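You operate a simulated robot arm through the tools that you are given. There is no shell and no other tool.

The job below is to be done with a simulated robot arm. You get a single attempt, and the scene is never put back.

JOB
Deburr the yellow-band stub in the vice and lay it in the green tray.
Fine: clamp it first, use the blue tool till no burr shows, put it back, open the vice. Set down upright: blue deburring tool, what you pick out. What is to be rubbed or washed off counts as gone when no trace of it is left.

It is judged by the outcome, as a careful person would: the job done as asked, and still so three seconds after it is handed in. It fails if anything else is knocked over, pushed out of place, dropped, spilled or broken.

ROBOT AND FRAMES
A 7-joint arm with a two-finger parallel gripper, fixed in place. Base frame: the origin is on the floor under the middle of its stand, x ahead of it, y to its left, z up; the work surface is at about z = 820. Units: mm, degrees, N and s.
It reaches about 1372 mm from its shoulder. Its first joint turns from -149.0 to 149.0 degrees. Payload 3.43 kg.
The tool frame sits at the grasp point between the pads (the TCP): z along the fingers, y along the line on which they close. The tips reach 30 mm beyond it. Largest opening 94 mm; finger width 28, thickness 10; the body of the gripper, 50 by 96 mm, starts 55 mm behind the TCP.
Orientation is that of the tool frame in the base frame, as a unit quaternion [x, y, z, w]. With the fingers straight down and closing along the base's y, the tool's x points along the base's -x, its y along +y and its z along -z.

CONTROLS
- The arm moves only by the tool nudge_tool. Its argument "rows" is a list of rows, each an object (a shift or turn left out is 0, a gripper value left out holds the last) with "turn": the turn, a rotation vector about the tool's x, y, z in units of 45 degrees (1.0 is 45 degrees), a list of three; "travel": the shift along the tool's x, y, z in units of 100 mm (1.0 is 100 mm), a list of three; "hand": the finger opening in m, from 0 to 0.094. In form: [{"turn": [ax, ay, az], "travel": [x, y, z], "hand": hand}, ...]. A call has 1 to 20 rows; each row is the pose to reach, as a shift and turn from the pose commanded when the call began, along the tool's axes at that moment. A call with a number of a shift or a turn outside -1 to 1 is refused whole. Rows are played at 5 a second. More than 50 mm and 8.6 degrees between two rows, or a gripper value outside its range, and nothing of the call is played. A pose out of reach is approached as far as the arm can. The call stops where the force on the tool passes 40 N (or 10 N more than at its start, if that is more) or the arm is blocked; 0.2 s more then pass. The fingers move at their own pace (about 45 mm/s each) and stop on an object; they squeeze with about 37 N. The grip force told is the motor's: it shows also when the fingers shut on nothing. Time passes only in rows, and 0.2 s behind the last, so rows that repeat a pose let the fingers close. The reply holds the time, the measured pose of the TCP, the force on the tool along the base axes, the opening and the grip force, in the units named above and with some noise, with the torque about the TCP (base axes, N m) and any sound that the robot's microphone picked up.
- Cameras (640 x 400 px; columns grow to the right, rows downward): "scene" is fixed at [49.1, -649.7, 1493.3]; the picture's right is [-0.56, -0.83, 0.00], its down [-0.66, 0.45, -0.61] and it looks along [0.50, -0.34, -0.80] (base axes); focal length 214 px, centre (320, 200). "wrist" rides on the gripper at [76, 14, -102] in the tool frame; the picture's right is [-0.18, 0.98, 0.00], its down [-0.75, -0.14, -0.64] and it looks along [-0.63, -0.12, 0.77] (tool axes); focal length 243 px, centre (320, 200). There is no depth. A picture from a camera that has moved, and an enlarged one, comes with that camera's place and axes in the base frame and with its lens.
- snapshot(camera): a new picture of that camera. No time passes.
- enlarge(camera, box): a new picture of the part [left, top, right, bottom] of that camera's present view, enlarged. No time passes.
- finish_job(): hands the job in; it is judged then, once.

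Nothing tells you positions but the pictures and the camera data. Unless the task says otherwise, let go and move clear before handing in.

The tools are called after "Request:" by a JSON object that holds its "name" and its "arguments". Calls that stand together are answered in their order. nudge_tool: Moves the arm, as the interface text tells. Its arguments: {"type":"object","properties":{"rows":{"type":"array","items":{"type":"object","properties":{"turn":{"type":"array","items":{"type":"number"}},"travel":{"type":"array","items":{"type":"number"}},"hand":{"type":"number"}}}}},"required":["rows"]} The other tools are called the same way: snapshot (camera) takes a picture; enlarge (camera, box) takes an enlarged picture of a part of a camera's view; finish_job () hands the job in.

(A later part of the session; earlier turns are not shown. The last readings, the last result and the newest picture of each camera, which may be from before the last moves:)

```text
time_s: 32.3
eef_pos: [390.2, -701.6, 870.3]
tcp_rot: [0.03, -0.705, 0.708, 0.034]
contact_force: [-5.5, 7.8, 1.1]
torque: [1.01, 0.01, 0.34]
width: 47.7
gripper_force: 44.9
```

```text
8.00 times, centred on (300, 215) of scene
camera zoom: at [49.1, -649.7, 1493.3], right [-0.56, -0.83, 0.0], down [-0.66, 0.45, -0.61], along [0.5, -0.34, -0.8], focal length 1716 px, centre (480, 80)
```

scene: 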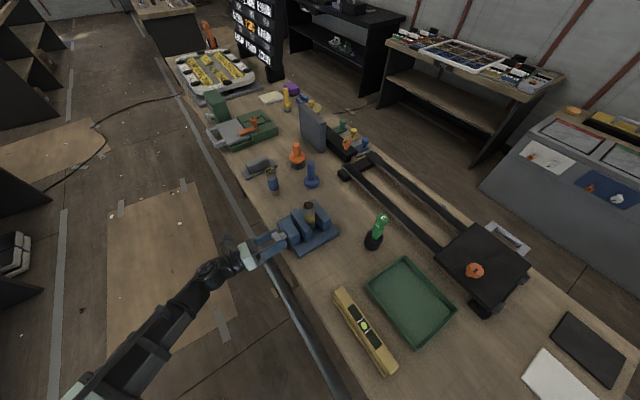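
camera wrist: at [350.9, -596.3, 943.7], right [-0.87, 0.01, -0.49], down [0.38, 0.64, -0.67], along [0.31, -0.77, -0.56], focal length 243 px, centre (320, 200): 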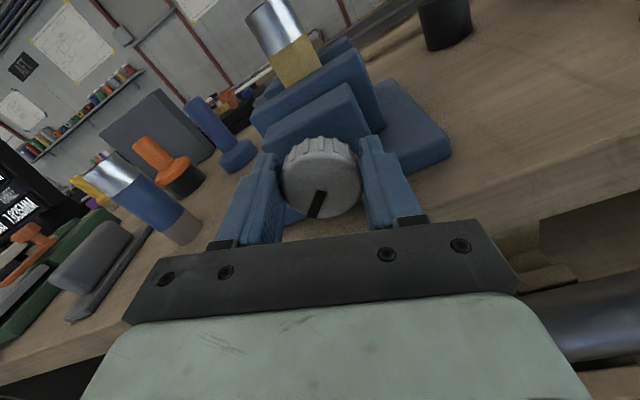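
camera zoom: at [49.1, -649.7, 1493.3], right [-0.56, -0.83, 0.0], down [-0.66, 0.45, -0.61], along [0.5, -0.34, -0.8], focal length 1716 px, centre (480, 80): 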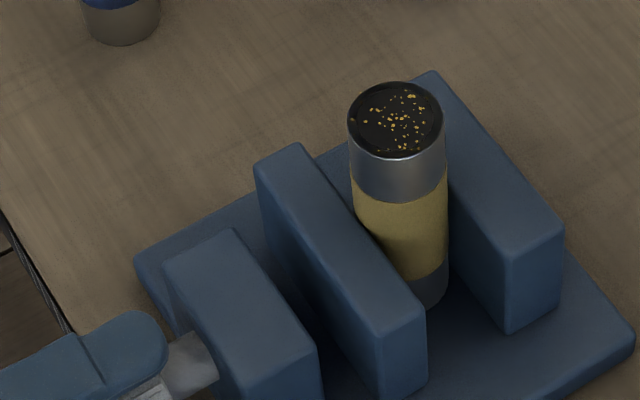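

That full 35° turn went smoothly with the axis at about (390, z 870.3). The hand roll is at its end, so I'll open, wind back and re-grip at the same centre.

Request:
{"name": "nudge_tool", "arguments": {"rows": [{"hand": 0.072}, {"hand": 0.072}, {"hand": 0.072}, {"turn": [0, 0, -0.17]}, {"turn": [0, 0, -0.34]}, {"turn": [0, 0, -0.51]}, {"turn": [0, 0, -0.68]}, {"turn": [0, 0, -0.85]}, {"turn": [0, 0, -1.0]}]}}

Request:
{"name": "nudge_tool", "arguments": {"rows": [{"turn": [0, 0, -0.17]}, {"turn": [0, 0, -0.34]}, {"turn": [0, 0, -0.51]}, {"turn": [0, 0, -0.68]}, {"turn": [0, 0, -0.85]}, {"turn": [0, 0, -1.0]}]}}

Request:
{"name": "nudge_tool", "arguments": {"rows": [{"turn": [0, 0, -0.17]}, {"turn": [0, 0, -0.34]}, {"turn": [0, 0, -0.51]}, {"turn": [0, 0, -0.68]}, {"turn": [0, 0, -0.85]}, {"turn": [0, 0, -1.0]}, {"turn": [0, 0, -1.0]}]}}

Request:
{"name": "enlarge", "arguments": {"camera": "wrist", "box": [200, 60, 440, 240]}}

Request:
{"name": "enlarge", "arguments": {"camera": "scene", "box": [240, 180, 360, 270]}}

```text
time_s: 34.3
eef_pos: [390.7, -702.3, 869.9]
tcp_rot: [0.299, -0.639, 0.64, 0.305]
contact_force: [0.3, -0.4, 0.6]
torque: [0.01, -0.01, -0.02]
width: 72.2
gripper_force: 0.1
```

```text
time_s: 35.7
eef_pos: [389.9, -701.7, 869.6]
tcp_rot: [0.521, -0.476, 0.475, 0.526]
contact_force: [-0.8, 0.0, 0.1]
torque: [-0.01, 0.0, 0.01]
width: 71.9
gripper_force: 0.0
```

```text
time_s: 37.3
eef_pos: [389.5, -700.8, 869.3]
tcp_rot: [0.663, -0.241, 0.238, 0.668]
contact_force: [-0.6, -1.4, 0.4]
torque: [0.05, -0.01, 0.01]
width: 72.3
gripper_force: 0.1
```

```text
2.22 times, centred on (320, 150) of wrist
camera zoom: at [439.9, -599.9, 929.5], right [-0.77, 0.01, 0.64], down [-0.49, 0.64, -0.59], along [-0.42, -0.77, -0.49], focal length 539 px, centre (320, 311)
```

zoom: 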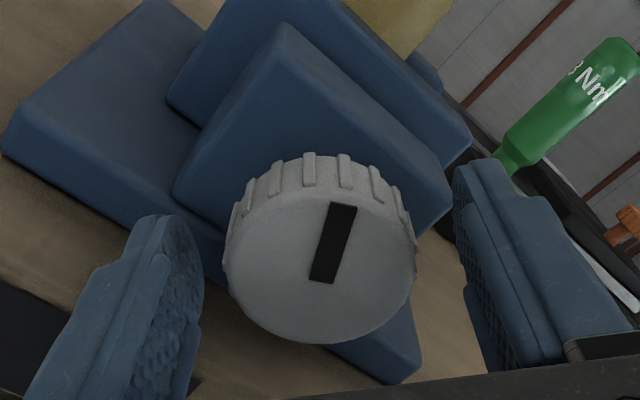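

```text
4.44 times, centred on (300, 225) of scene
camera zoom: at [49.1, -649.7, 1493.3], right [-0.56, -0.83, 0.0], down [-0.66, 0.45, -0.61], along [0.5, -0.34, -0.8], focal length 953 px, centre (409, 89)
```

zoom: 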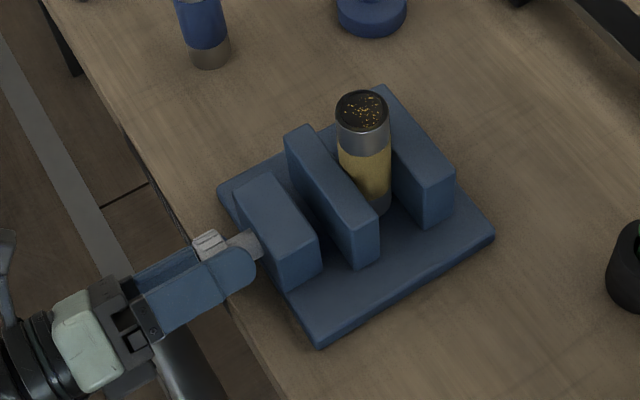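

The knob has turned roughly 135° in total and the stub has just begun to be pushed toward the fixed jaw. I'll re-grip at the same centre.

Request:
{"name": "nudge_tool", "arguments": {"rows": [{"hand": 0.072}, {"hand": 0.0465}, {"hand": 0.0465}, {"hand": 0.0465}, {"hand": 0.0465}]}}

```text
time_s: 38.5
eef_pos: [390.2, -701.2, 869.8]
tcp_rot: [0.662, -0.242, 0.239, 0.668]
contact_force: [-1.4, -1.1, 1.9]
torque: [0.26, -0.02, 0.14]
width: 47.9
gripper_force: 44.9
```

Gripped with hardly any side force, so the centring is good. Turning clockwise.

Request:
{"name": "nudge_tool", "arguments": {"rows": [{"turn": [0, 0, 0.06]}, {"turn": [0, 0, 0.12]}, {"turn": [0, 0, 0.18]}, {"turn": [0, 0, 0.24]}, {"turn": [0, 0, 0.3]}, {"turn": [0, 0, 0.36]}, {"turn": [0, 0, 0.42]}, {"turn": [0, 0, 0.48]}, {"turn": [0, 0, 0.54]}, {"turn": [0, 0, 0.6]}, {"turn": [0, 0, 0.66]}, {"turn": [0, 0, 0.72]}, {"turn": [0, 0, 0.78]}, {"turn": [0, 0, 0.84]}, {"turn": [0, 0, 0.9]}, {"turn": [0, 0, 0.96]}]}}

Request:
{"name": "enlarge", "arguments": {"camera": "scene", "box": [270, 190, 330, 240]}}

```text
time_s: 41.9
eef_pos: [389.7, -700.5, 869.7]
tcp_rot: [0.527, -0.469, 0.469, 0.532]
contact_force: [0.8, -3.1, 2.3]
torque: [0.21, 0.1, 0.26]
width: 47.9
gripper_force: 23.5
```

```text
8.00 times, centred on (300, 215) of scene
camera zoom: at [49.1, -649.7, 1493.3], right [-0.56, -0.83, 0.0], down [-0.66, 0.45, -0.61], along [0.5, -0.34, -0.8], focal length 1716 px, centre (480, 80)
```

zoom: 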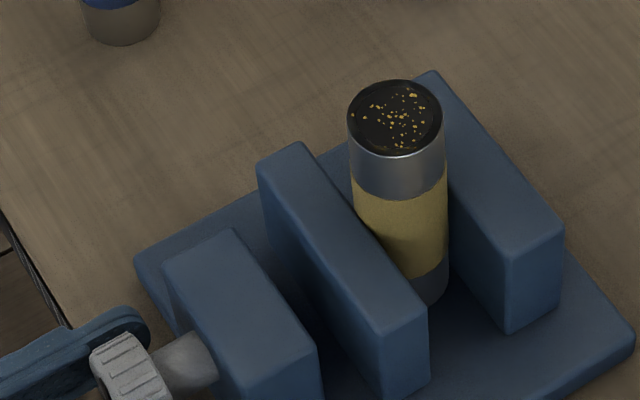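

It turned smoothly, with the jaw advancing about 1.5 mm. I'll continue.

Request:
{"name": "nudge_tool", "arguments": {"rows": [{"turn": [0, 0, 0.06], "hand": 0.04}, {"turn": [0, 0, 0.12]}, {"turn": [0, 0, 0.18]}, {"turn": [0, 0, 0.24]}, {"turn": [0, 0, 0.3]}, {"turn": [0, 0, 0.36]}, {"turn": [0, 0, 0.42]}, {"turn": [0, 0, 0.48]}, {"turn": [0, 0, 0.54]}, {"turn": [0, 0, 0.6]}, {"turn": [0, 0, 0.66]}, {"turn": [0, 0, 0.72]}, {"turn": [0, 0, 0.78]}, {"turn": [0, 0, 0.84]}, {"turn": [0, 0, 0.9]}, {"turn": [0, 0, 0.96]}]}}

Request:
{"name": "enlarge", "arguments": {"camera": "scene", "box": [270, 190, 330, 240]}}

Request:
{"name": "enlarge", "arguments": {"camera": "wrist", "box": [200, 60, 440, 240]}}

```text
time_s: 45.3
eef_pos: [390.3, -702.3, 870.5]
tcp_rot: [0.317, -0.63, 0.631, 0.323]
contact_force: [4.8, 0.6, 0.9]
torque: [0.01, 1.41, 0.27]
width: 47.3
gripper_force: 44.7
```

```text
8.00 times, centred on (300, 215) of scene
camera zoom: at [49.1, -649.7, 1493.3], right [-0.56, -0.83, 0.0], down [-0.66, 0.45, -0.61], along [0.5, -0.34, -0.8], focal length 1716 px, centre (480, 80)
```

zoom: 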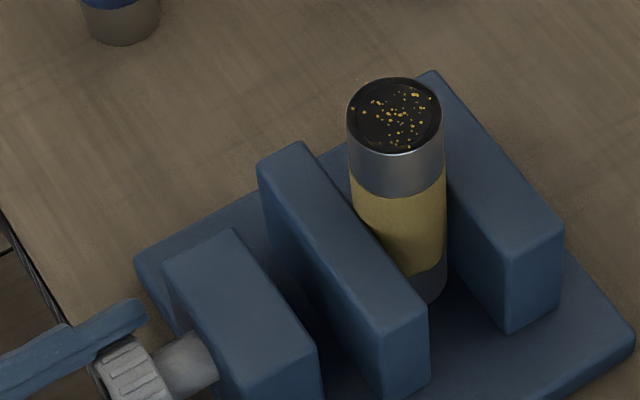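

```text
2.22 times, centred on (320, 150) of wrist
camera zoom: at [334.1, -599.4, 923.5], right [-0.69, 0.0, -0.73], down [0.56, 0.64, -0.53], along [0.46, -0.77, -0.44], focal length 539 px, centre (320, 311)
```

zoom: 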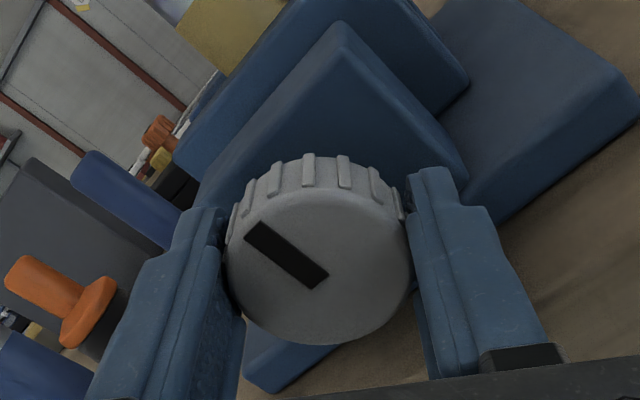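

The knob now resists (1.4 N m) and its mark is slipping relative to the fingers, which suggests the stub is clamped. I'll try a bit more with full squeeze to confirm.

Request:
{"name": "nudge_tool", "arguments": {"rows": [{"hand": 0.02}, {"turn": [0, 0, 0.06], "hand": 0.02}, {"turn": [0, 0, 0.12]}, {"turn": [0, 0, 0.18]}, {"turn": [0, 0, 0.24]}, {"turn": [0, 0, 0.3]}, {"turn": [0, 0, 0.36]}, {"turn": [0, 0, 0.42]}]}}

Request:
{"name": "enlarge", "arguments": {"camera": "wrist", "box": [200, 60, 440, 240]}}

Request:
{"name": "enlarge", "arguments": {"camera": "scene", "box": [270, 190, 330, 240]}}

```text
time_s: 47.1
eef_pos: [389.7, -701.1, 870.8]
tcp_rot: [0.209, -0.674, 0.676, 0.214]
contact_force: [3.0, -6.8, 2.6]
torque: [0.09, 0.52, -0.14]
width: 47.2
gripper_force: 45.2
```

```text
2.22 times, centred on (320, 150) of wrist
camera zoom: at [319.9, -598.8, 902.2], right [-0.41, 0.0, -0.91], down [0.7, 0.64, -0.32], along [0.58, -0.77, -0.26], focal length 539 px, centre (320, 311)
```

zoom: 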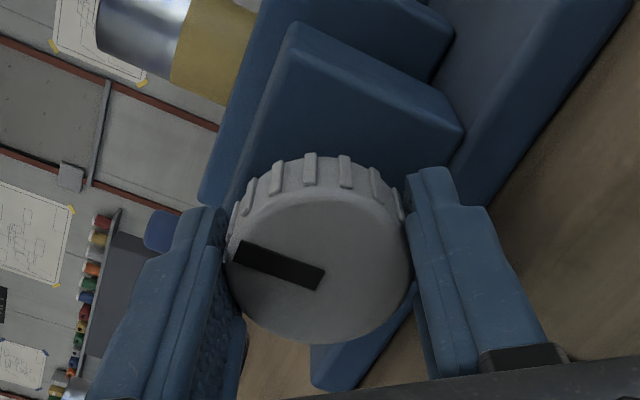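

```text
8.00 times, centred on (300, 215) of scene
camera zoom: at [49.1, -649.7, 1493.3], right [-0.56, -0.83, 0.0], down [-0.66, 0.45, -0.61], along [0.5, -0.34, -0.8], focal length 1716 px, centre (480, 80)
```

zoom: 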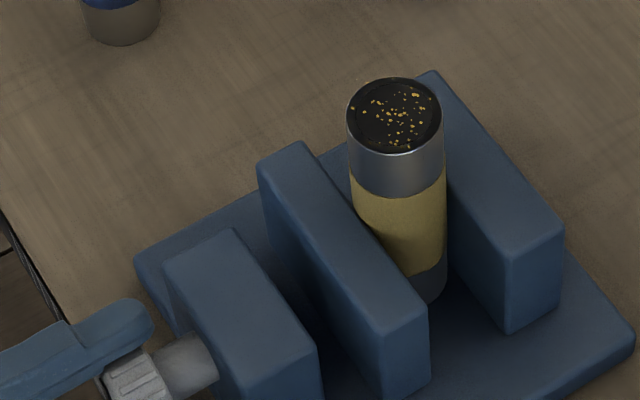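

The mark stays fixed while the fingers slip, so the knob is tight. I'll release, back away from the knob and check the clamp from above.

Request:
{"name": "nudge_tool", "arguments": {"rows": [{"hand": 0.085}, {"hand": 0.085}, {"hand": 0.085}, {"travel": [0, 0, -0.2]}, {"travel": [0, 0, -0.4]}, {"travel": [0, 0, -0.6]}, {"travel": [0, 0, -0.6]}]}}

Request:
{"name": "enlarge", "arguments": {"camera": "scene", "box": [270, 190, 330, 240]}}

```text
time_s: 48.7
eef_pos: [391.0, -640.2, 869.3]
tcp_rot: [0.21, -0.674, 0.675, 0.215]
contact_force: [0.0, 0.1, 0.6]
torque: [0.04, 0.02, -0.03]
width: 85.2
gripper_force: 0.2
```

```text
8.00 times, centred on (300, 215) of scene
camera zoom: at [49.1, -649.7, 1493.3], right [-0.56, -0.83, 0.0], down [-0.66, 0.45, -0.61], along [0.5, -0.34, -0.8], focal length 1716 px, centre (480, 80)
```

zoom: 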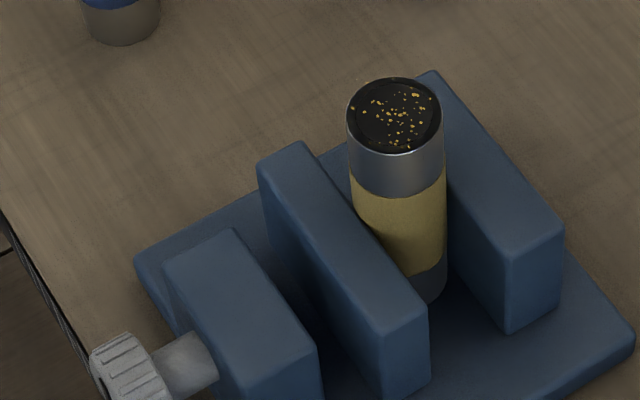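

The clamp holds. I'll raise the hand and roll it so I can swing it back to pointing down.

Request:
{"name": "nudge_tool", "arguments": {"rows": [{"turn": [0, 0, 0.15], "travel": [0.114, -0.164, 0]}, {"turn": [0, 0, 0.3], "travel": [0.228, -0.329, 0]}, {"turn": [0, 0, 0.45], "travel": [0.342, -0.493, 0]}, {"turn": [0, 0, 0.6], "travel": [0.456, -0.658, 0]}, {"turn": [0, 0, 0.77], "travel": [0.569, -0.822, 0]}, {"turn": [0, 0, 0.77], "travel": [0.569, -0.822, 0]}]}}

```text
time_s: 50.1
eef_pos: [391.5, -641.6, 969.6]
tcp_rot: [0.0, -0.705, 0.709, 0.003]
contact_force: [0.2, -0.4, -0.6]
torque: [0.01, 0.01, 0.0]
width: 85.1
gripper_force: 0.1
```

Now I'll swing the gripper back to pointing down in two 45° steps while rising.

Request:
{"name": "nudge_tool", "arguments": {"rows": [{"turn": [-0.16, 0, 0], "travel": [0, -0.2, 0]}, {"turn": [-0.33, 0, 0], "travel": [0, -0.4, 0]}, {"turn": [-0.5, 0, 0], "travel": [0, -0.6, 0]}, {"turn": [-0.67, 0, 0], "travel": [0, -0.8, 0]}, {"turn": [-0.84, 0, 0], "travel": [0, -1.0, 0]}, {"turn": [-1.0, 0, 0], "travel": [0, -1.0, 0]}, {"turn": [-1.0, 0, 0], "travel": [0, -1.0, 0]}]}}

Request:
{"name": "nudge_tool", "arguments": {"rows": [{"turn": [-0.16, 0, 0]}, {"turn": [-0.33, 0, 0]}, {"turn": [-0.5, 0, 0]}, {"turn": [-0.67, 0, 0]}, {"turn": [-0.84, 0, 0]}, {"turn": [-1.0, 0, 0]}, {"turn": [-1.0, 0, 0]}]}}

```text
time_s: 51.7
eef_pos: [391.6, -640.8, 1070.1]
tcp_rot: [0.001, 0.924, -0.383, -0.003]
contact_force: [0.5, -0.4, 1.0]
torque: [-0.02, -0.04, 0.02]
width: 85.0
gripper_force: 0.0
```

```text
time_s: 53.3
eef_pos: [391.8, -639.9, 1068.8]
tcp_rot: [0.002, 1.0, -0.002, -0.002]
contact_force: [0.1, -0.4, 0.5]
torque: [0.01, -0.02, 0.05]
width: 84.7
gripper_force: 0.0
```

The gripper points down again. I'll fly toward the stub to look at the clamp from above.

Request:
{"name": "nudge_tool", "arguments": {"rows": [{"travel": [0.25, -0.33, 0]}, {"travel": [0.5, -0.66, 0]}, {"travel": [0.7, -1.0, 0]}]}}

Request:
{"name": "nudge_tool", "arguments": {"rows": [{"travel": [0.25, -0.33, 0]}, {"travel": [0.5, -0.66, 0]}, {"travel": [0.5, -0.9, 0]}, {"travel": [0.5, -0.9, 0]}]}}

Request:
{"name": "enlarge", "arguments": {"camera": "wrist", "box": [240, 60, 420, 240]}}

Request:
{"name": "snapshot", "arguments": {"camera": "wrist"}}

```text
time_s: 54.1
eef_pos: [323.8, -738.6, 1070.5]
tcp_rot: [0.003, 1.0, -0.003, -0.003]
contact_force: [0.9, 0.0, -0.1]
torque: [-0.02, -0.02, 0.02]
width: 85.2
gripper_force: 0.1
```

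```text
time_s: 55.1
eef_pos: [271.2, -829.8, 1072.9]
tcp_rot: [0.002, 1.0, -0.002, -0.003]
contact_force: [0.4, -0.4, -0.3]
torque: [-0.04, 0.02, 0.03]
width: 84.8
gripper_force: 0.1
```

```text
2.22 times, centred on (330, 150) of wrist
camera zoom: at [196.3, -815.2, 1176.2], right [0.19, 0.98, -0.01], down [0.76, -0.14, 0.64], along [0.63, -0.13, -0.77], focal length 539 px, centre (298, 311)
```

zoom: 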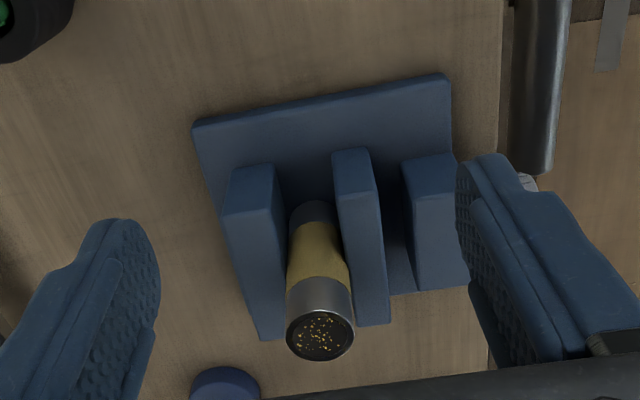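

```text
taken
camera wrist: at [196.3, -815.2, 1176.2], right [0.19, 0.98, -0.01], down [0.76, -0.14, 0.64], along [0.63, -0.13, -0.77], focal length 243 px, centre (320, 200)
```

wrist: 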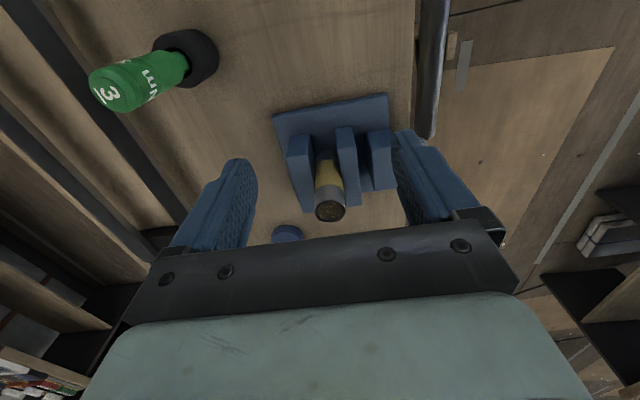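

From above, both jaws look in contact with the stub, whose top is now near (387,-840). Next I'll go to the blue tool and survey it.

Request:
{"name": "nudge_tool", "arguments": {"rows": [{"travel": [-0.35, -0.2, 0]}, {"travel": [-0.7, -0.4, 0]}, {"travel": [-1.0, -0.6, 0]}]}}

Request:
{"name": "nudge_tool", "arguments": {"rows": [{"travel": [-0.35, -0.2, 0]}, {"travel": [-0.7, -0.4, 0]}, {"travel": [-1.0, -0.6, 0]}, {"travel": [-1.0, -0.6, 0]}]}}

Request:
{"name": "snapshot", "arguments": {"camera": "wrist"}}

Request:
{"name": "enlarge", "arguments": {"camera": "wrist", "box": [220, 60, 420, 220]}}

```text
time_s: 55.9
eef_pos: [370.1, -891.3, 1071.4]
tcp_rot: [0.003, 1.0, -0.003, -0.002]
contact_force: [0.1, 0.7, 0.2]
torque: [0.02, -0.01, -0.01]
width: 85.1
gripper_force: 0.1
```

```text
time_s: 56.9
eef_pos: [469.5, -951.1, 1069.4]
tcp_rot: [0.003, 1.0, -0.003, -0.003]
contact_force: [-0.8, 0.1, -0.5]
torque: [0.02, 0.02, 0.01]
width: 85.1
gripper_force: 0.1
```

```text
taken
camera wrist: at [394.3, -936.5, 1174.3], right [0.19, 0.98, -0.01], down [0.76, -0.14, 0.64], along [0.63, -0.13, -0.77], focal length 243 px, centre (320, 200)
```

wrist: 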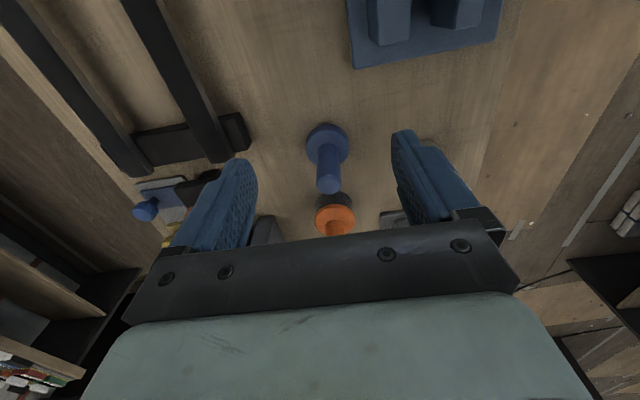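

```text
2.50 times, centred on (320, 140) of wrist
camera zoom: at [394.3, -936.5, 1174.3], right [0.19, 0.98, -0.01], down [0.76, -0.14, 0.64], along [0.63, -0.13, -0.77], focal length 606 px, centre (320, 350)
```

zoom: 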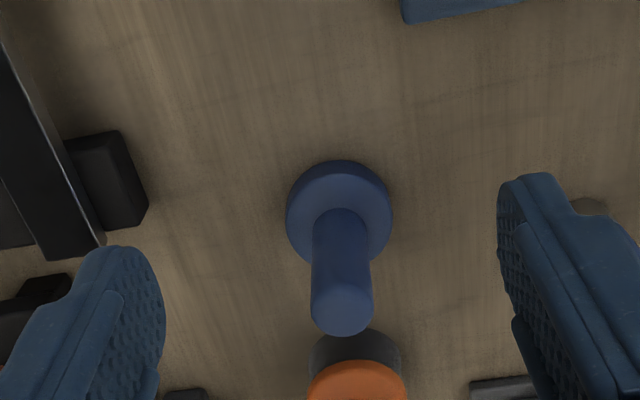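

The blue tool stands at about (559,-956), handle about 29 mm thick with its top near z 941, and a disc about 63 mm wide. I'll move above it and check alignment.

Request:
{"name": "nudge_tool", "arguments": {"rows": [{"travel": [-0.35, -0.02, 0], "hand": 0.094}, {"travel": [-0.7, -0.04, 0.1]}, {"travel": [-0.895, -0.05, 0.2]}, {"travel": [-0.895, -0.05, 0.2]}]}}

Request:
{"name": "snapshot", "arguments": {"camera": "wrist"}}

Request:
{"name": "enlarge", "arguments": {"camera": "scene", "box": [240, 100, 380, 200]}}

```text
time_s: 57.9
eef_pos: [560.0, -957.7, 1048.1]
tcp_rot: [0.003, 1.0, -0.003, -0.002]
contact_force: [0.0, -0.3, 0.1]
torque: [0.0, -0.02, -0.01]
width: 93.9
gripper_force: 0.0
```

```text
taken
camera wrist: at [484.6, -943.3, 1153.6], right [0.19, 0.98, -0.01], down [0.76, -0.14, 0.64], along [0.63, -0.13, -0.77], focal length 243 px, centre (320, 200)
```

wrist: 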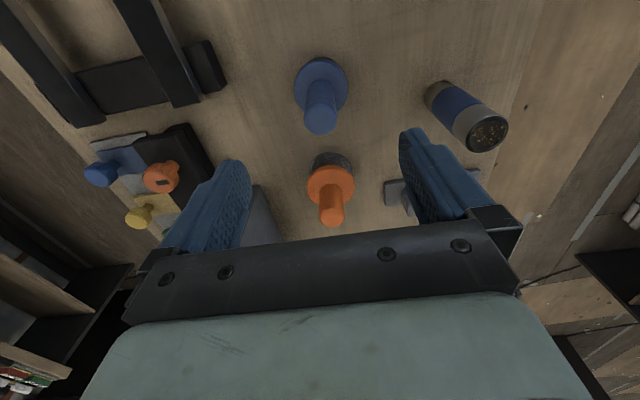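

```text
4.00 times, centred on (310, 150) of scene
camera zoom: at [49.1, -649.7, 1493.3], right [-0.56, -0.83, 0.0], down [-0.66, 0.45, -0.61], along [0.5, -0.34, -0.8], focal length 858 px, centre (360, 400)
```

zoom: 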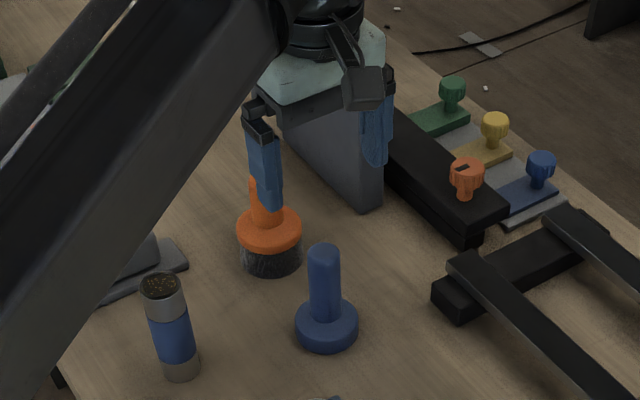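

Aligned to within a few mm. I'll descend to just above the handle and recheck.

Request:
{"name": "nudge_tool", "arguments": {"rows": [{"travel": [-0.03, 0, 0.2]}, {"travel": [-0.03, 0, 0.4]}, {"travel": [-0.03, 0, 0.55]}, {"travel": [-0.03, 0, 0.55]}]}}

Request:
{"name": "snapshot", "arguments": {"camera": "wrist"}}

```text
time_s: 58.9
eef_pos: [562.2, -958.4, 994.3]
tcp_rot: [0.002, 1.0, -0.003, -0.003]
contact_force: [0.0, 0.4, 0.3]
torque: [0.0, 0.02, -0.02]
width: 93.8
gripper_force: 0.2
```

```text
taken
camera wrist: at [486.9, -944.0, 1098.1], right [0.19, 0.98, -0.01], down [0.76, -0.14, 0.64], along [0.63, -0.13, -0.77], focal length 243 px, centre (320, 200)
```

wrist: 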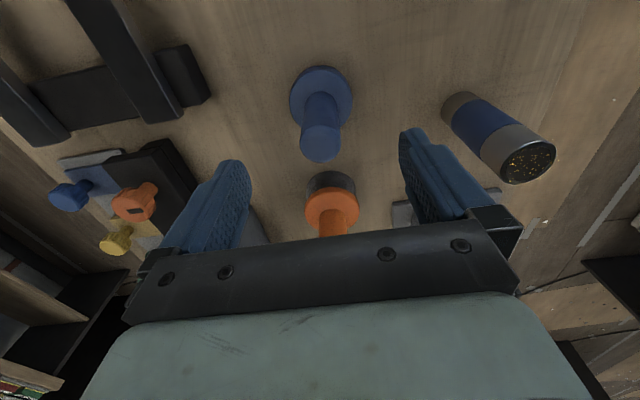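

The handle is centred between the fingers at about (564,-958). I'll descend to z 903 around the handle.

Request:
{"name": "nudge_tool", "arguments": {"rows": [{"travel": [-0.02, 0, 0.2]}, {"travel": [-0.02, 0, 0.4]}, {"travel": [-0.02, 0, 0.6]}, {"travel": [-0.02, 0, 0.8]}, {"travel": [-0.02, 0, 0.91]}, {"travel": [-0.02, 0, 0.91]}]}}

Request:
{"name": "snapshot", "arguments": {"camera": "wrist"}}

Request:
{"name": "enlarge", "arguments": {"camera": "scene", "box": [260, 110, 380, 200]}}

```text
time_s: 60.3
eef_pos: [563.3, -958.2, 904.4]
tcp_rot: [0.001, 1.0, -0.002, -0.002]
contact_force: [-0.2, 0.2, -0.1]
torque: [0.05, -0.01, -0.01]
width: 94.1
gripper_force: 0.1
```

```text
taken
camera wrist: at [487.4, -943.1, 1007.8], right [0.19, 0.98, -0.01], down [0.76, -0.14, 0.64], along [0.63, -0.13, -0.77], focal length 243 px, centre (320, 200)
```

wrist: 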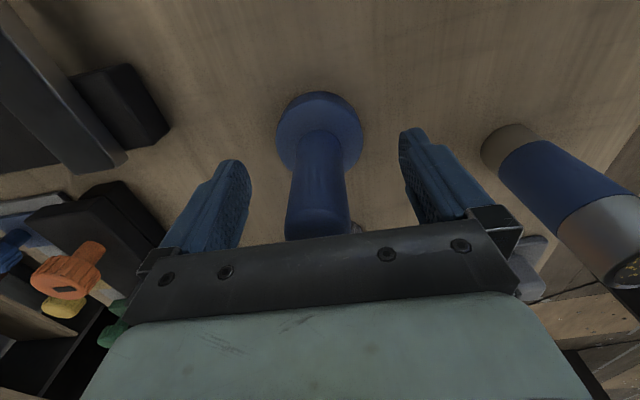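

```text
4.44 times, centred on (320, 155) of scene
camera zoom: at [49.1, -649.7, 1493.3], right [-0.56, -0.83, 0.0], down [-0.66, 0.45, -0.61], along [0.5, -0.34, -0.8], focal length 953 px, centre (320, 400)
```

zoom: 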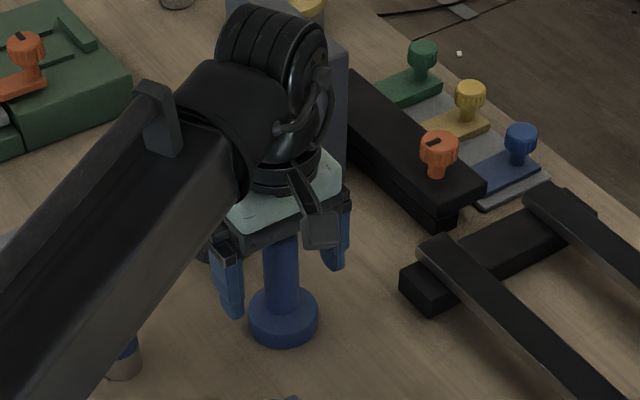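

The handle is centred between the fingers. I'll close on it.

Request:
{"name": "nudge_tool", "arguments": {"rows": [{"travel": [-0.02, 0, 0], "hand": 0.094}, {"travel": [-0.02, 0, 0], "hand": 0.015}, {"travel": [-0.02, 0, 0], "hand": 0.015}, {"travel": [-0.02, 0, 0], "hand": 0.015}, {"travel": [-0.02, 0, 0], "hand": 0.015}, {"travel": [-0.02, 0, 0], "hand": 0.015}, {"travel": [-0.02, 0, 0], "hand": 0.015}]}}

Request:
{"name": "snapshot", "arguments": {"camera": "wrist"}}

```text
time_s: 61.9
eef_pos: [564.3, -957.5, 903.8]
tcp_rot: [0.003, 1.0, -0.003, -0.003]
contact_force: [0.8, 0.9, 1.1]
torque: [0.18, -0.03, -0.03]
width: 31.3
gripper_force: 37.3
```

```text
taken
camera wrist: at [489.1, -942.9, 1007.4], right [0.19, 0.98, -0.01], down [0.76, -0.14, 0.64], along [0.63, -0.13, -0.77], focal length 243 px, centre (320, 200)
```

wrist: 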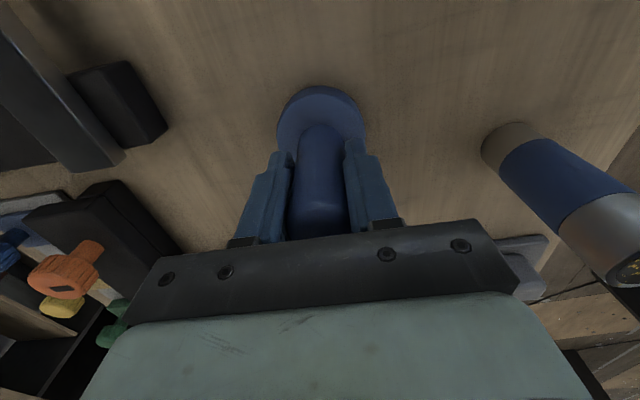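

Gripped, at 31 mm wide with 37 N. The spot to return it to is TCP (564.3,-957.5,903.8). I'll lift it straight up.

Request:
{"name": "nudge_tool", "arguments": {"rows": [{"travel": [0, 0, -0.1]}, {"travel": [0, 0, -0.3]}, {"travel": [0, 0, -0.6]}, {"travel": [0, 0, -1.0]}, {"travel": [0, 0, -1.0]}]}}

Request:
{"name": "nudge_tool", "arguments": {"rows": [{"travel": [0, 0, -0.3]}, {"travel": [0, 0, -0.6]}, {"travel": [0, 0, -0.9]}, {"travel": [0, 0, -0.9]}]}}

Request:
{"name": "snapshot", "arguments": {"camera": "wrist"}}

Request:
{"name": "snapshot", "arguments": {"camera": "scene"}}

```text
time_s: 63.1
eef_pos: [565.6, -956.7, 1003.6]
tcp_rot: [0.003, 1.0, -0.003, -0.002]
contact_force: [-0.3, 0.0, -1.7]
torque: [-0.01, -0.02, -0.01]
width: 31.3
gripper_force: 37.4
```

```text
time_s: 64.1
eef_pos: [566.9, -955.5, 1094.0]
tcp_rot: [0.003, 1.0, -0.001, -0.004]
contact_force: [0.0, 0.7, -1.4]
torque: [0.0, 0.02, 0.02]
width: 31.2
gripper_force: 37.5
```

```text
taken
camera wrist: at [491.1, -941.4, 1198.0], right [0.19, 0.98, -0.01], down [0.76, -0.14, 0.64], along [0.63, -0.13, -0.77], focal length 243 px, centre (320, 200)
```

wrist: 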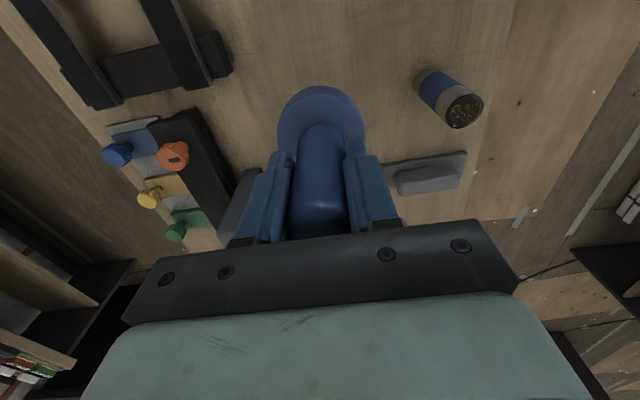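

```text
taken
```

scene: 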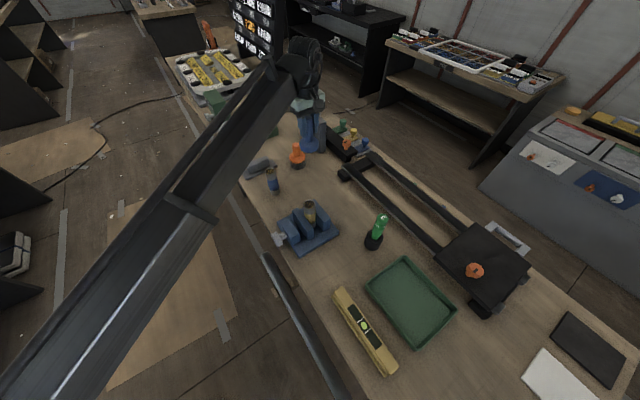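

The tool is held straight. I'll carry it over to above the stub, near (386,-838.5), keeping the disc about 40 mm above it.

Request:
{"name": "nudge_tool", "arguments": {"rows": [{"travel": [0.3, 0.19, 0]}, {"travel": [0.6, 0.39, 0]}, {"travel": [0.9, 0.58, 0]}, {"travel": [0.9, 0.58, 0]}]}}

Request:
{"name": "nudge_tool", "arguments": {"rows": [{"travel": [0.3, 0.19, 0]}, {"travel": [0.6, 0.39, 0]}, {"travel": [0.9, 0.58, 0]}, {"travel": [0.9, 0.58, 0]}]}}

Request:
{"name": "enlarge", "arguments": {"camera": "scene", "box": [240, 150, 380, 260]}}

Request:
{"name": "snapshot", "arguments": {"camera": "wrist"}}

```text
time_s: 65.1
eef_pos: [476.7, -898.8, 1095.6]
tcp_rot: [0.003, 1.0, -0.002, -0.003]
contact_force: [-0.1, -0.4, -0.9]
torque: [-0.01, 0.03, -0.01]
width: 31.1
gripper_force: 36.9
```

```text
time_s: 66.1
eef_pos: [386.3, -838.8, 1095.8]
tcp_rot: [0.002, 1.0, -0.003, -0.003]
contact_force: [0.2, -0.5, -1.4]
torque: [-0.01, 0.01, 0.0]
width: 31.5
gripper_force: 36.8
```

```text
3.64 times, centred on (310, 205) of scene
camera zoom: at [49.1, -649.7, 1493.3], right [-0.56, -0.83, 0.0], down [-0.66, 0.45, -0.61], along [0.5, -0.34, -0.8], focal length 780 px, centre (356, 182)
```

zoom: 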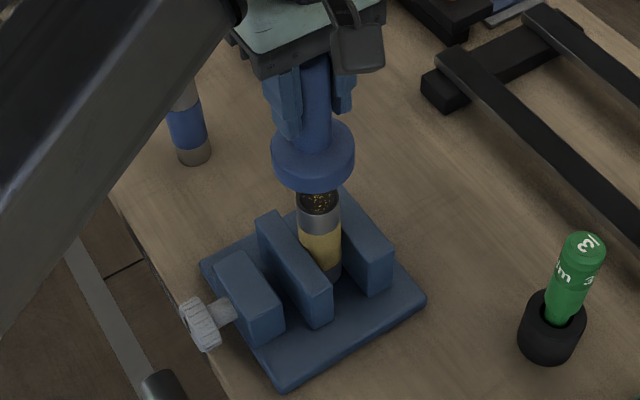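

```text
taken
camera wrist: at [311.1, -824.3, 1199.7], right [0.19, 0.98, -0.01], down [0.76, -0.14, 0.64], along [0.63, -0.13, -0.77], focal length 243 px, centre (320, 200)
```

wrist: 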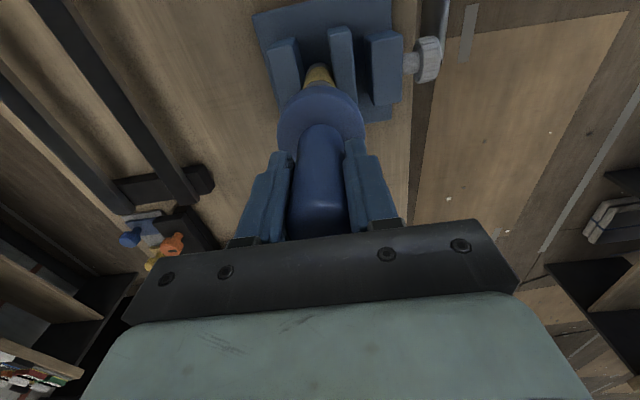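

The disc is over the stub. I'll descend to just above contact.

Request:
{"name": "nudge_tool", "arguments": {"rows": [{"travel": [0, 0, 0.15]}, {"travel": [0, 0, 0.28]}, {"travel": [0, 0, 0.36]}, {"travel": [0, 0, 0.36]}]}}

Request:
{"name": "enlarge", "arguments": {"camera": "scene", "box": [270, 170, 350, 240]}}

```text
time_s: 67.1
eef_pos: [385.7, -839.0, 1059.3]
tcp_rot: [0.003, 1.0, -0.003, -0.002]
contact_force: [-0.3, 0.0, -2.0]
torque: [0.0, 0.02, -0.04]
width: 31.0
gripper_force: 37.4
```

```text
5.71 times, centred on (310, 205) of scene
camera zoom: at [49.1, -649.7, 1493.3], right [-0.56, -0.83, 0.0], down [-0.66, 0.45, -0.61], along [0.5, -0.34, -0.8], focal length 1226 px, centre (377, 171)
```

zoom: 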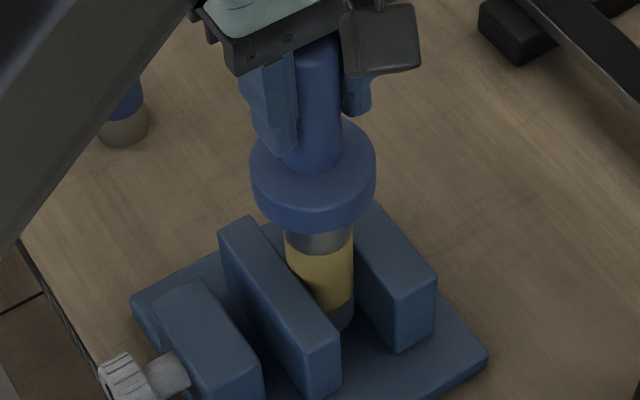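

Nearly touching. I'll lower in small steps and watch for contact force.

Request:
{"name": "nudge_tool", "arguments": {"rows": [{"travel": [0, 0, 0.02]}, {"travel": [0, 0, 0.04]}, {"travel": [0, 0, 0.06]}, {"travel": [0, 0, 0.08]}, {"travel": [0, 0, 0.08]}]}}

```text
time_s: 68.3
eef_pos: [386.5, -838.5, 1050.5]
tcp_rot: [0.003, 1.0, -0.003, -0.003]
contact_force: [-0.2, 0.4, -2.1]
torque: [0.02, 0.01, -0.04]
width: 31.3
gripper_force: 36.9
```

Request:
{"name": "nudge_tool", "arguments": {"rows": [{"travel": [0, 0, 0.015]}, {"travel": [0, 0, 0.03]}, {"travel": [0, 0, 0.045]}, {"travel": [0, 0, 0.06]}, {"travel": [0, 0, 0.06]}]}}

Request:
{"name": "enlarge", "arguments": {"camera": "scene", "box": [270, 170, 350, 240]}}

```text
time_s: 69.5
eef_pos: [386.2, -840.4, 1044.2]
tcp_rot: [0.003, 1.0, -0.003, -0.003]
contact_force: [0.0, -0.8, -2.0]
torque: [0.0, 0.0, 0.01]
width: 31.1
gripper_force: 36.8
```

```text
5.71 times, centred on (310, 205) of scene
camera zoom: at [49.1, -649.7, 1493.3], right [-0.56, -0.83, 0.0], down [-0.66, 0.45, -0.61], along [0.5, -0.34, -0.8], focal length 1226 px, centre (377, 171)
```

zoom: 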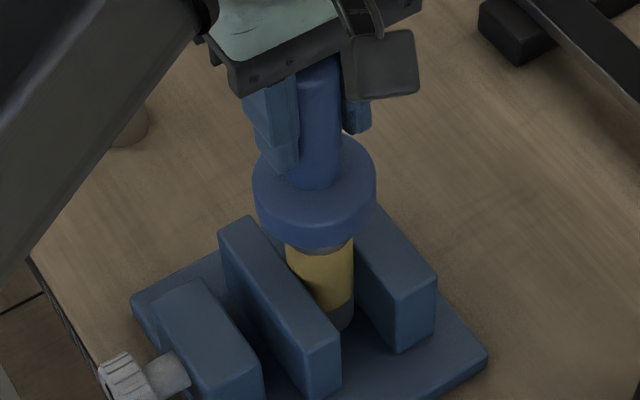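

No contact yet at TCP z 1044. I'll continue lowering slowly.

Request:
{"name": "nudge_tool", "arguments": {"rows": [{"travel": [0, 0, 0.015]}, {"travel": [0, 0, 0.03]}, {"travel": [0, 0, 0.045]}, {"travel": [0, 0, 0.06]}, {"travel": [0, 0, 0.06]}]}}

```text
time_s: 70.7
eef_pos: [387.3, -839.9, 1040.6]
tcp_rot: [0.003, 1.0, -0.003, -0.003]
contact_force: [2.8, -1.8, 33.7]
torque: [-0.03, -0.2, -0.01]
width: 31.0
gripper_force: 36.7
```

Contact was made near TCP z≈1041 (34 N). I'll ease off to a light pressure and rub with small circles and twists.

Request:
{"name": "nudge_tool", "arguments": {"rows": [{"travel": [0, 0, -0.018]}, {"travel": [0, 0, -0.018]}, {"turn": [0, 0, 0.12], "travel": [0.03, 0, -0.018]}, {"turn": [0, 0, 0.24], "travel": [0.05, 0.03, -0.018]}, {"turn": [0, 0, 0.36], "travel": [0.03, 0.05, -0.018]}, {"turn": [0, 0, 0.48], "travel": [0, 0.06, -0.018]}, {"turn": [0, 0, 0.36], "travel": [-0.03, 0.05, -0.018]}, {"turn": [0, 0, 0.24], "travel": [-0.05, 0.03, -0.018]}, {"turn": [0, 0, 0.12], "travel": [-0.06, 0, -0.018]}, {"turn": [0, 0, 0], "travel": [-0.05, -0.03, -0.018]}, {"turn": [0, 0, -0.12], "travel": [-0.03, -0.05, -0.018]}, {"turn": [0, 0, -0.24], "travel": [0, -0.06, -0.018]}, {"turn": [0, 0, -0.36], "travel": [0.03, -0.05, -0.018]}, {"turn": [0, 0, -0.48], "travel": [0.05, -0.03, -0.018]}, {"turn": [0, 0, -0.36], "travel": [0.06, 0, -0.018]}, {"turn": [0, 0, -0.24], "travel": [0.03, 0, -0.018]}, {"turn": [0, 0, -0.12], "travel": [0, 0, -0.018]}, {"turn": [0, 0, 0], "travel": [0, 0, -0.018]}]}}

Request:
{"name": "enlarge", "arguments": {"camera": "scene", "box": [270, 170, 350, 240]}}

```text
time_s: 74.5
eef_pos: [388.6, -839.8, 1039.0]
tcp_rot: [0.003, 1.0, -0.003, -0.004]
contact_force: [1.2, 0.2, -2.3]
torque: [0.02, 0.03, -0.03]
width: 31.1
gripper_force: 36.7
```

```text
5.71 times, centred on (310, 205) of scene
camera zoom: at [49.1, -649.7, 1493.3], right [-0.56, -0.83, 0.0], down [-0.66, 0.45, -0.61], along [0.5, -0.34, -0.8], focal length 1226 px, centre (377, 171)
```

zoom: 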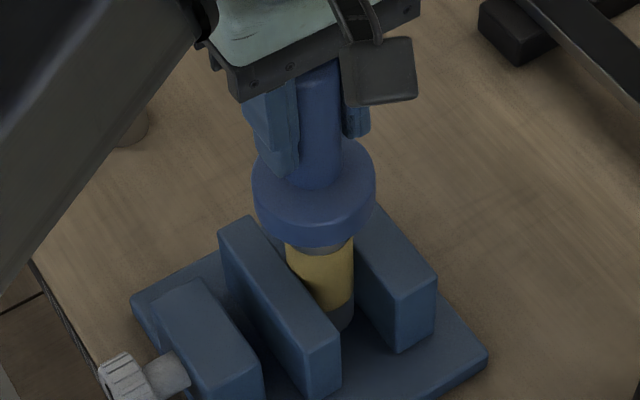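

The pressing slid the tool slightly up in the fingers, so contact is light or lost now. I'll lower a little to restore gentle pressure.

Request:
{"name": "nudge_tool", "arguments": {"rows": [{"travel": [0, 0, 0.01]}, {"travel": [0, 0, 0.01]}]}}

```text
time_s: 75.1
eef_pos: [386.3, -839.5, 1039.5]
tcp_rot: [0.003, 1.0, -0.003, -0.002]
contact_force: [0.6, -0.3, 0.3]
torque: [0.01, -0.02, 0.0]
width: 30.8
gripper_force: 37.2
```

Request:
{"name": "nudge_tool", "arguments": {"rows": [{"travel": [0, 0, 0.008]}, {"travel": [0, 0, 0.008]}]}}

```text
time_s: 75.7
eef_pos: [386.4, -838.2, 1039.6]
tcp_rot: [0.004, 1.0, -0.002, -0.003]
contact_force: [0.4, -0.1, 10.6]
torque: [0.07, 0.08, 0.0]
width: 30.9
gripper_force: 37.1
```

Light contact of about 12 N. Now the rubbing strokes.

Request:
{"name": "nudge_tool", "arguments": {"rows": [{"turn": [0, 0, 0.12], "travel": [0.03, 0, 0]}, {"turn": [0, 0, 0.24], "travel": [0.05, 0.03, 0]}, {"turn": [0, 0, 0.36], "travel": [0.03, 0.05, 0]}, {"turn": [0, 0, 0.48], "travel": [0, 0.06, 0]}, {"turn": [0, 0, 0.36], "travel": [-0.03, 0.05, 0]}, {"turn": [0, 0, 0.24], "travel": [-0.05, 0.03, 0]}, {"turn": [0, 0, 0.12], "travel": [-0.06, 0, 0]}, {"turn": [0, 0, 0], "travel": [-0.05, -0.03, 0]}, {"turn": [0, 0, -0.12], "travel": [-0.03, -0.05, 0]}, {"turn": [0, 0, -0.24], "travel": [0, -0.06, 0]}, {"turn": [0, 0, -0.36], "travel": [0.03, -0.05, 0]}, {"turn": [0, 0, -0.48], "travel": [0.05, -0.03, 0]}, {"turn": [0, 0, -0.36], "travel": [0.06, 0, 0]}, {"turn": [0, 0, -0.24], "travel": [0.03, 0, 0]}, {"turn": [0, 0, -0.12], "travel": [0, 0, 0]}, {"turn": [0, 0, 0], "travel": [0, 0, 0]}]}}

```text
time_s: 79.1
eef_pos: [386.7, -839.2, 1037.7]
tcp_rot: [0.004, 1.0, -0.003, -0.003]
contact_force: [-4.5, -0.7, 15.6]
torque: [0.05, 0.49, 0.04]
width: 31.0
gripper_force: 37.1
```

Contact was kept throughout. I'll lift and inspect the end face.

Request:
{"name": "nudge_tool", "arguments": {"rows": [{"travel": [0, 0, -0.1]}, {"travel": [0, 0, -0.3]}, {"travel": [0, 0, -0.6]}, {"travel": [-0.3, 0, -0.75]}, {"travel": [-0.3, 0, -0.75]}]}}

Request:
{"name": "enlarge", "arguments": {"camera": "scene", "box": [290, 185, 330, 225]}}

```text
time_s: 80.3
eef_pos: [417.4, -838.3, 1114.0]
tcp_rot: [0.004, 1.0, -0.003, -0.003]
contact_force: [0.0, -0.8, -1.4]
torque: [0.0, -0.01, 0.0]
width: 30.7
gripper_force: 36.9
```

```text
10.00 times, centred on (310, 205) of scene
camera zoom: at [49.1, -649.7, 1493.3], right [-0.56, -0.83, 0.0], down [-0.66, 0.45, -0.61], along [0.5, -0.34, -0.8], focal length 2145 px, centre (420, 150)
```

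zoom: 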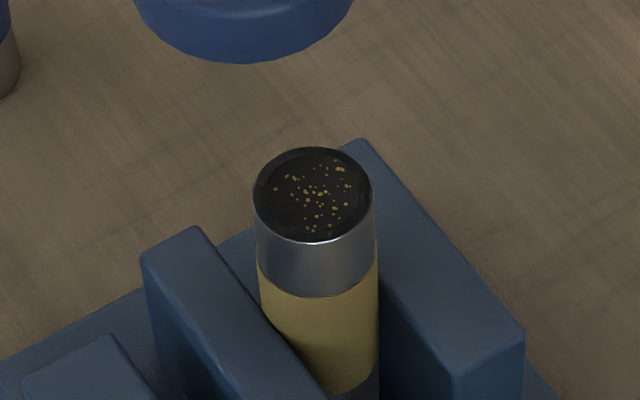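

The specks have faded but are still there, so the rubbing works and more strokes are needed. I'll go back down and rub longer.

Request:
{"name": "nudge_tool", "arguments": {"rows": [{"travel": [0.3, 0, 0.2]}, {"travel": [0.3, 0, 0.5]}, {"travel": [0.3, 0, 0.68]}, {"travel": [0.3, 0, 0.73]}, {"travel": [0.3, 0, 0.75]}]}}

Request:
{"name": "nudge_tool", "arguments": {"rows": [{"travel": [0.08, 0, 0]}, {"travel": [-0.08, 0, 0]}, {"travel": [0.08, 0.02, 0]}, {"travel": [-0.08, 0.02, 0]}, {"travel": [0.08, -0.02, 0]}, {"travel": [-0.08, -0.02, 0]}, {"travel": [0, 0.08, 0]}, {"travel": [0, -0.08, 0]}, {"travel": [0.02, 0.08, 0]}, {"travel": [0.02, -0.08, 0]}, {"travel": [-0.02, 0.08, 0]}, {"travel": [-0.02, -0.08, 0]}, {"travel": [0.06, 0.06, 0]}, {"travel": [-0.06, -0.06, 0]}, {"travel": [0.06, 0.06, 0]}, {"travel": [-0.06, -0.06, 0]}, {"travel": [0.06, -0.06, 0]}, {"travel": [-0.06, 0.06, 0]}, {"travel": [0, 0, 0]}]}}

```text
time_s: 81.5
eef_pos: [386.3, -839.3, 1038.9]
tcp_rot: [0.003, 1.0, -0.003, -0.003]
contact_force: [0.8, 0.3, 5.8]
torque: [0.11, -0.03, 0.01]
width: 31.1
gripper_force: 37.4
```

```text
time_s: 85.5
eef_pos: [386.6, -837.8, 1038.6]
tcp_rot: [0.002, 1.0, -0.002, -0.003]
contact_force: [3.1, 4.6, 11.8]
torque: [0.38, -0.54, 0.08]
width: 30.6
gripper_force: 37.1
```

Request:
{"name": "nudge_tool", "arguments": {"rows": [{"turn": [0, 0, 0.15], "travel": [0.07, 0, 0]}, {"turn": [0, 0, 0.3], "travel": [-0.07, 0, 0]}, {"turn": [0, 0, 0.45], "travel": [0.07, 0, 0]}, {"turn": [0, 0, 0.6], "travel": [-0.07, 0, 0]}, {"turn": [0, 0, 0.45], "travel": [0, 0.07, 0]}, {"turn": [0, 0, 0.3], "travel": [0, -0.07, 0]}, {"turn": [0, 0, 0.15], "travel": [0, 0.07, 0]}, {"turn": [0, 0, 0], "travel": [0, -0.07, 0]}, {"turn": [0, 0, -0.15], "travel": [0.07, 0, 0]}, {"turn": [0, 0, -0.3], "travel": [-0.07, 0, 0]}, {"turn": [0, 0, -0.45], "travel": [0.07, 0, 0]}, {"turn": [0, 0, -0.6], "travel": [-0.07, 0, 0]}, {"turn": [0, 0, -0.45], "travel": [0, 0.07, 0]}, {"turn": [0, 0, -0.3], "travel": [0, -0.07, 0]}, {"turn": [0, 0, -0.15], "travel": [0, 0.07, 0]}, {"turn": [0, 0, 0], "travel": [0, -0.07, 0]}, {"turn": [0, 0, 0], "travel": [0, 0, 0]}]}}

Request:
{"name": "nudge_tool", "arguments": {"rows": [{"travel": [0, 0, -0.1]}, {"travel": [0, 0, -0.3]}, {"travel": [0, 0, -0.6]}, {"travel": [-0.3, 0, -0.75]}, {"travel": [-0.3, 0, -0.75]}]}}

Request:
{"name": "enlarge", "arguments": {"camera": "scene", "box": [290, 185, 330, 225]}}

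```text
time_s: 89.1
eef_pos: [386.6, -839.6, 1037.5]
tcp_rot: [0.003, 1.0, -0.003, -0.002]
contact_force: [0.0, 0.5, -1.3]
torque: [0.03, -0.02, 0.01]
width: 30.8
gripper_force: 37.2
```

```text
time_s: 90.3
eef_pos: [418.3, -840.8, 1113.7]
tcp_rot: [0.003, 1.0, -0.003, -0.003]
contact_force: [-0.3, 0.3, -1.5]
torque: [-0.01, 0.0, -0.01]
width: 30.8
gripper_force: 37.4
```

```text
10.00 times, centred on (310, 205) of scene
camera zoom: at [49.1, -649.7, 1493.3], right [-0.56, -0.83, 0.0], down [-0.66, 0.45, -0.61], along [0.5, -0.34, -0.8], focal length 2145 px, centre (420, 150)
```

zoom: 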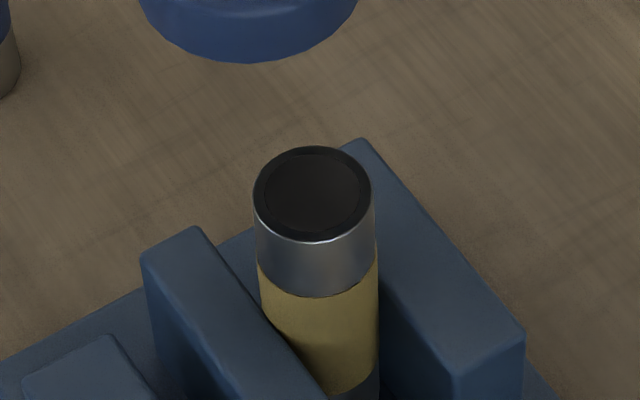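

The specks look gone. I'll zoom in further to be sure no trace is left.

Request:
{"name": "enlarge", "arguments": {"camera": "scene", "box": [303, 197, 318, 211]}}

Request:
{"name": "snapshot", "arguments": {"camera": "wrist"}}

```text
16.00 times, centred on (310, 204) of scene
camera zoom: at [49.1, -649.7, 1493.3], right [-0.56, -0.83, 0.0], down [-0.66, 0.45, -0.61], along [0.5, -0.34, -0.8], focal length 3432 px, centre (472, 136)
```

zoom: 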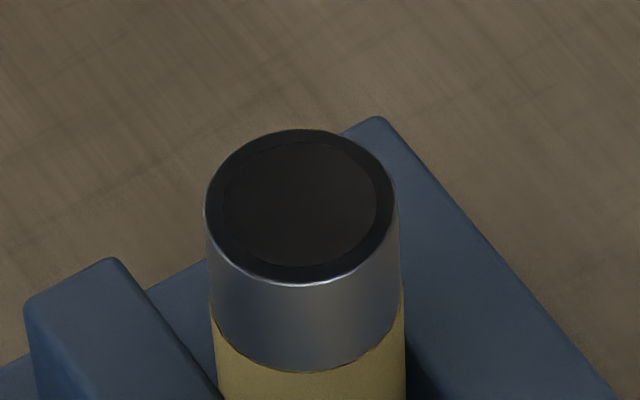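

```text
taken
camera wrist: at [341.6, -826.0, 1216.6], right [0.19, 0.98, -0.01], down [0.76, -0.14, 0.64], along [0.63, -0.13, -0.77], focal length 243 px, centre (320, 200)
```

wrist: 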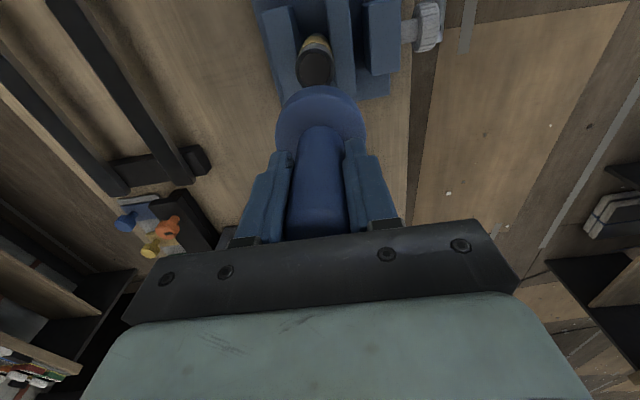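

No specks are visible, but there is a faint brownish inner disc. I'll compare it with the untouched blue-band stub to judge whether that is residue.

Request:
{"name": "enlarge", "arguments": {"camera": "scene", "box": [264, 163, 282, 179]}}

```text
16.00 times, centred on (273, 171) of scene
camera zoom: at [49.1, -649.7, 1493.3], right [-0.56, -0.83, 0.0], down [-0.66, 0.45, -0.61], along [0.5, -0.34, -0.8], focal length 3432 px, centre (1072, 664)
```

zoom: 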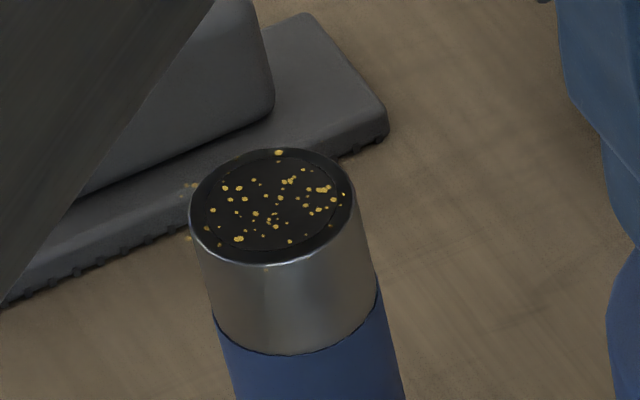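

The blue-band stub has the same inner disc, so that is just its shape. One more rub for safety: I'll go down and find light contact again.

Request:
{"name": "nudge_tool", "arguments": {"rows": [{"travel": [0.3, 0, 0.2]}, {"travel": [0.3, 0, 0.5]}, {"travel": [0.3, 0, 0.68]}, {"travel": [0.3, 0, 0.74]}, {"travel": [0.3, 0, 0.76]}, {"travel": [0.3, 0, 0.76]}]}}

```text
time_s: 91.7
eef_pos: [388.3, -840.5, 1039.2]
tcp_rot: [0.003, 1.0, -0.003, -0.002]
contact_force: [1.2, 0.0, 12.0]
torque: [0.07, -0.28, 0.02]
width: 31.1
gripper_force: 37.3
```

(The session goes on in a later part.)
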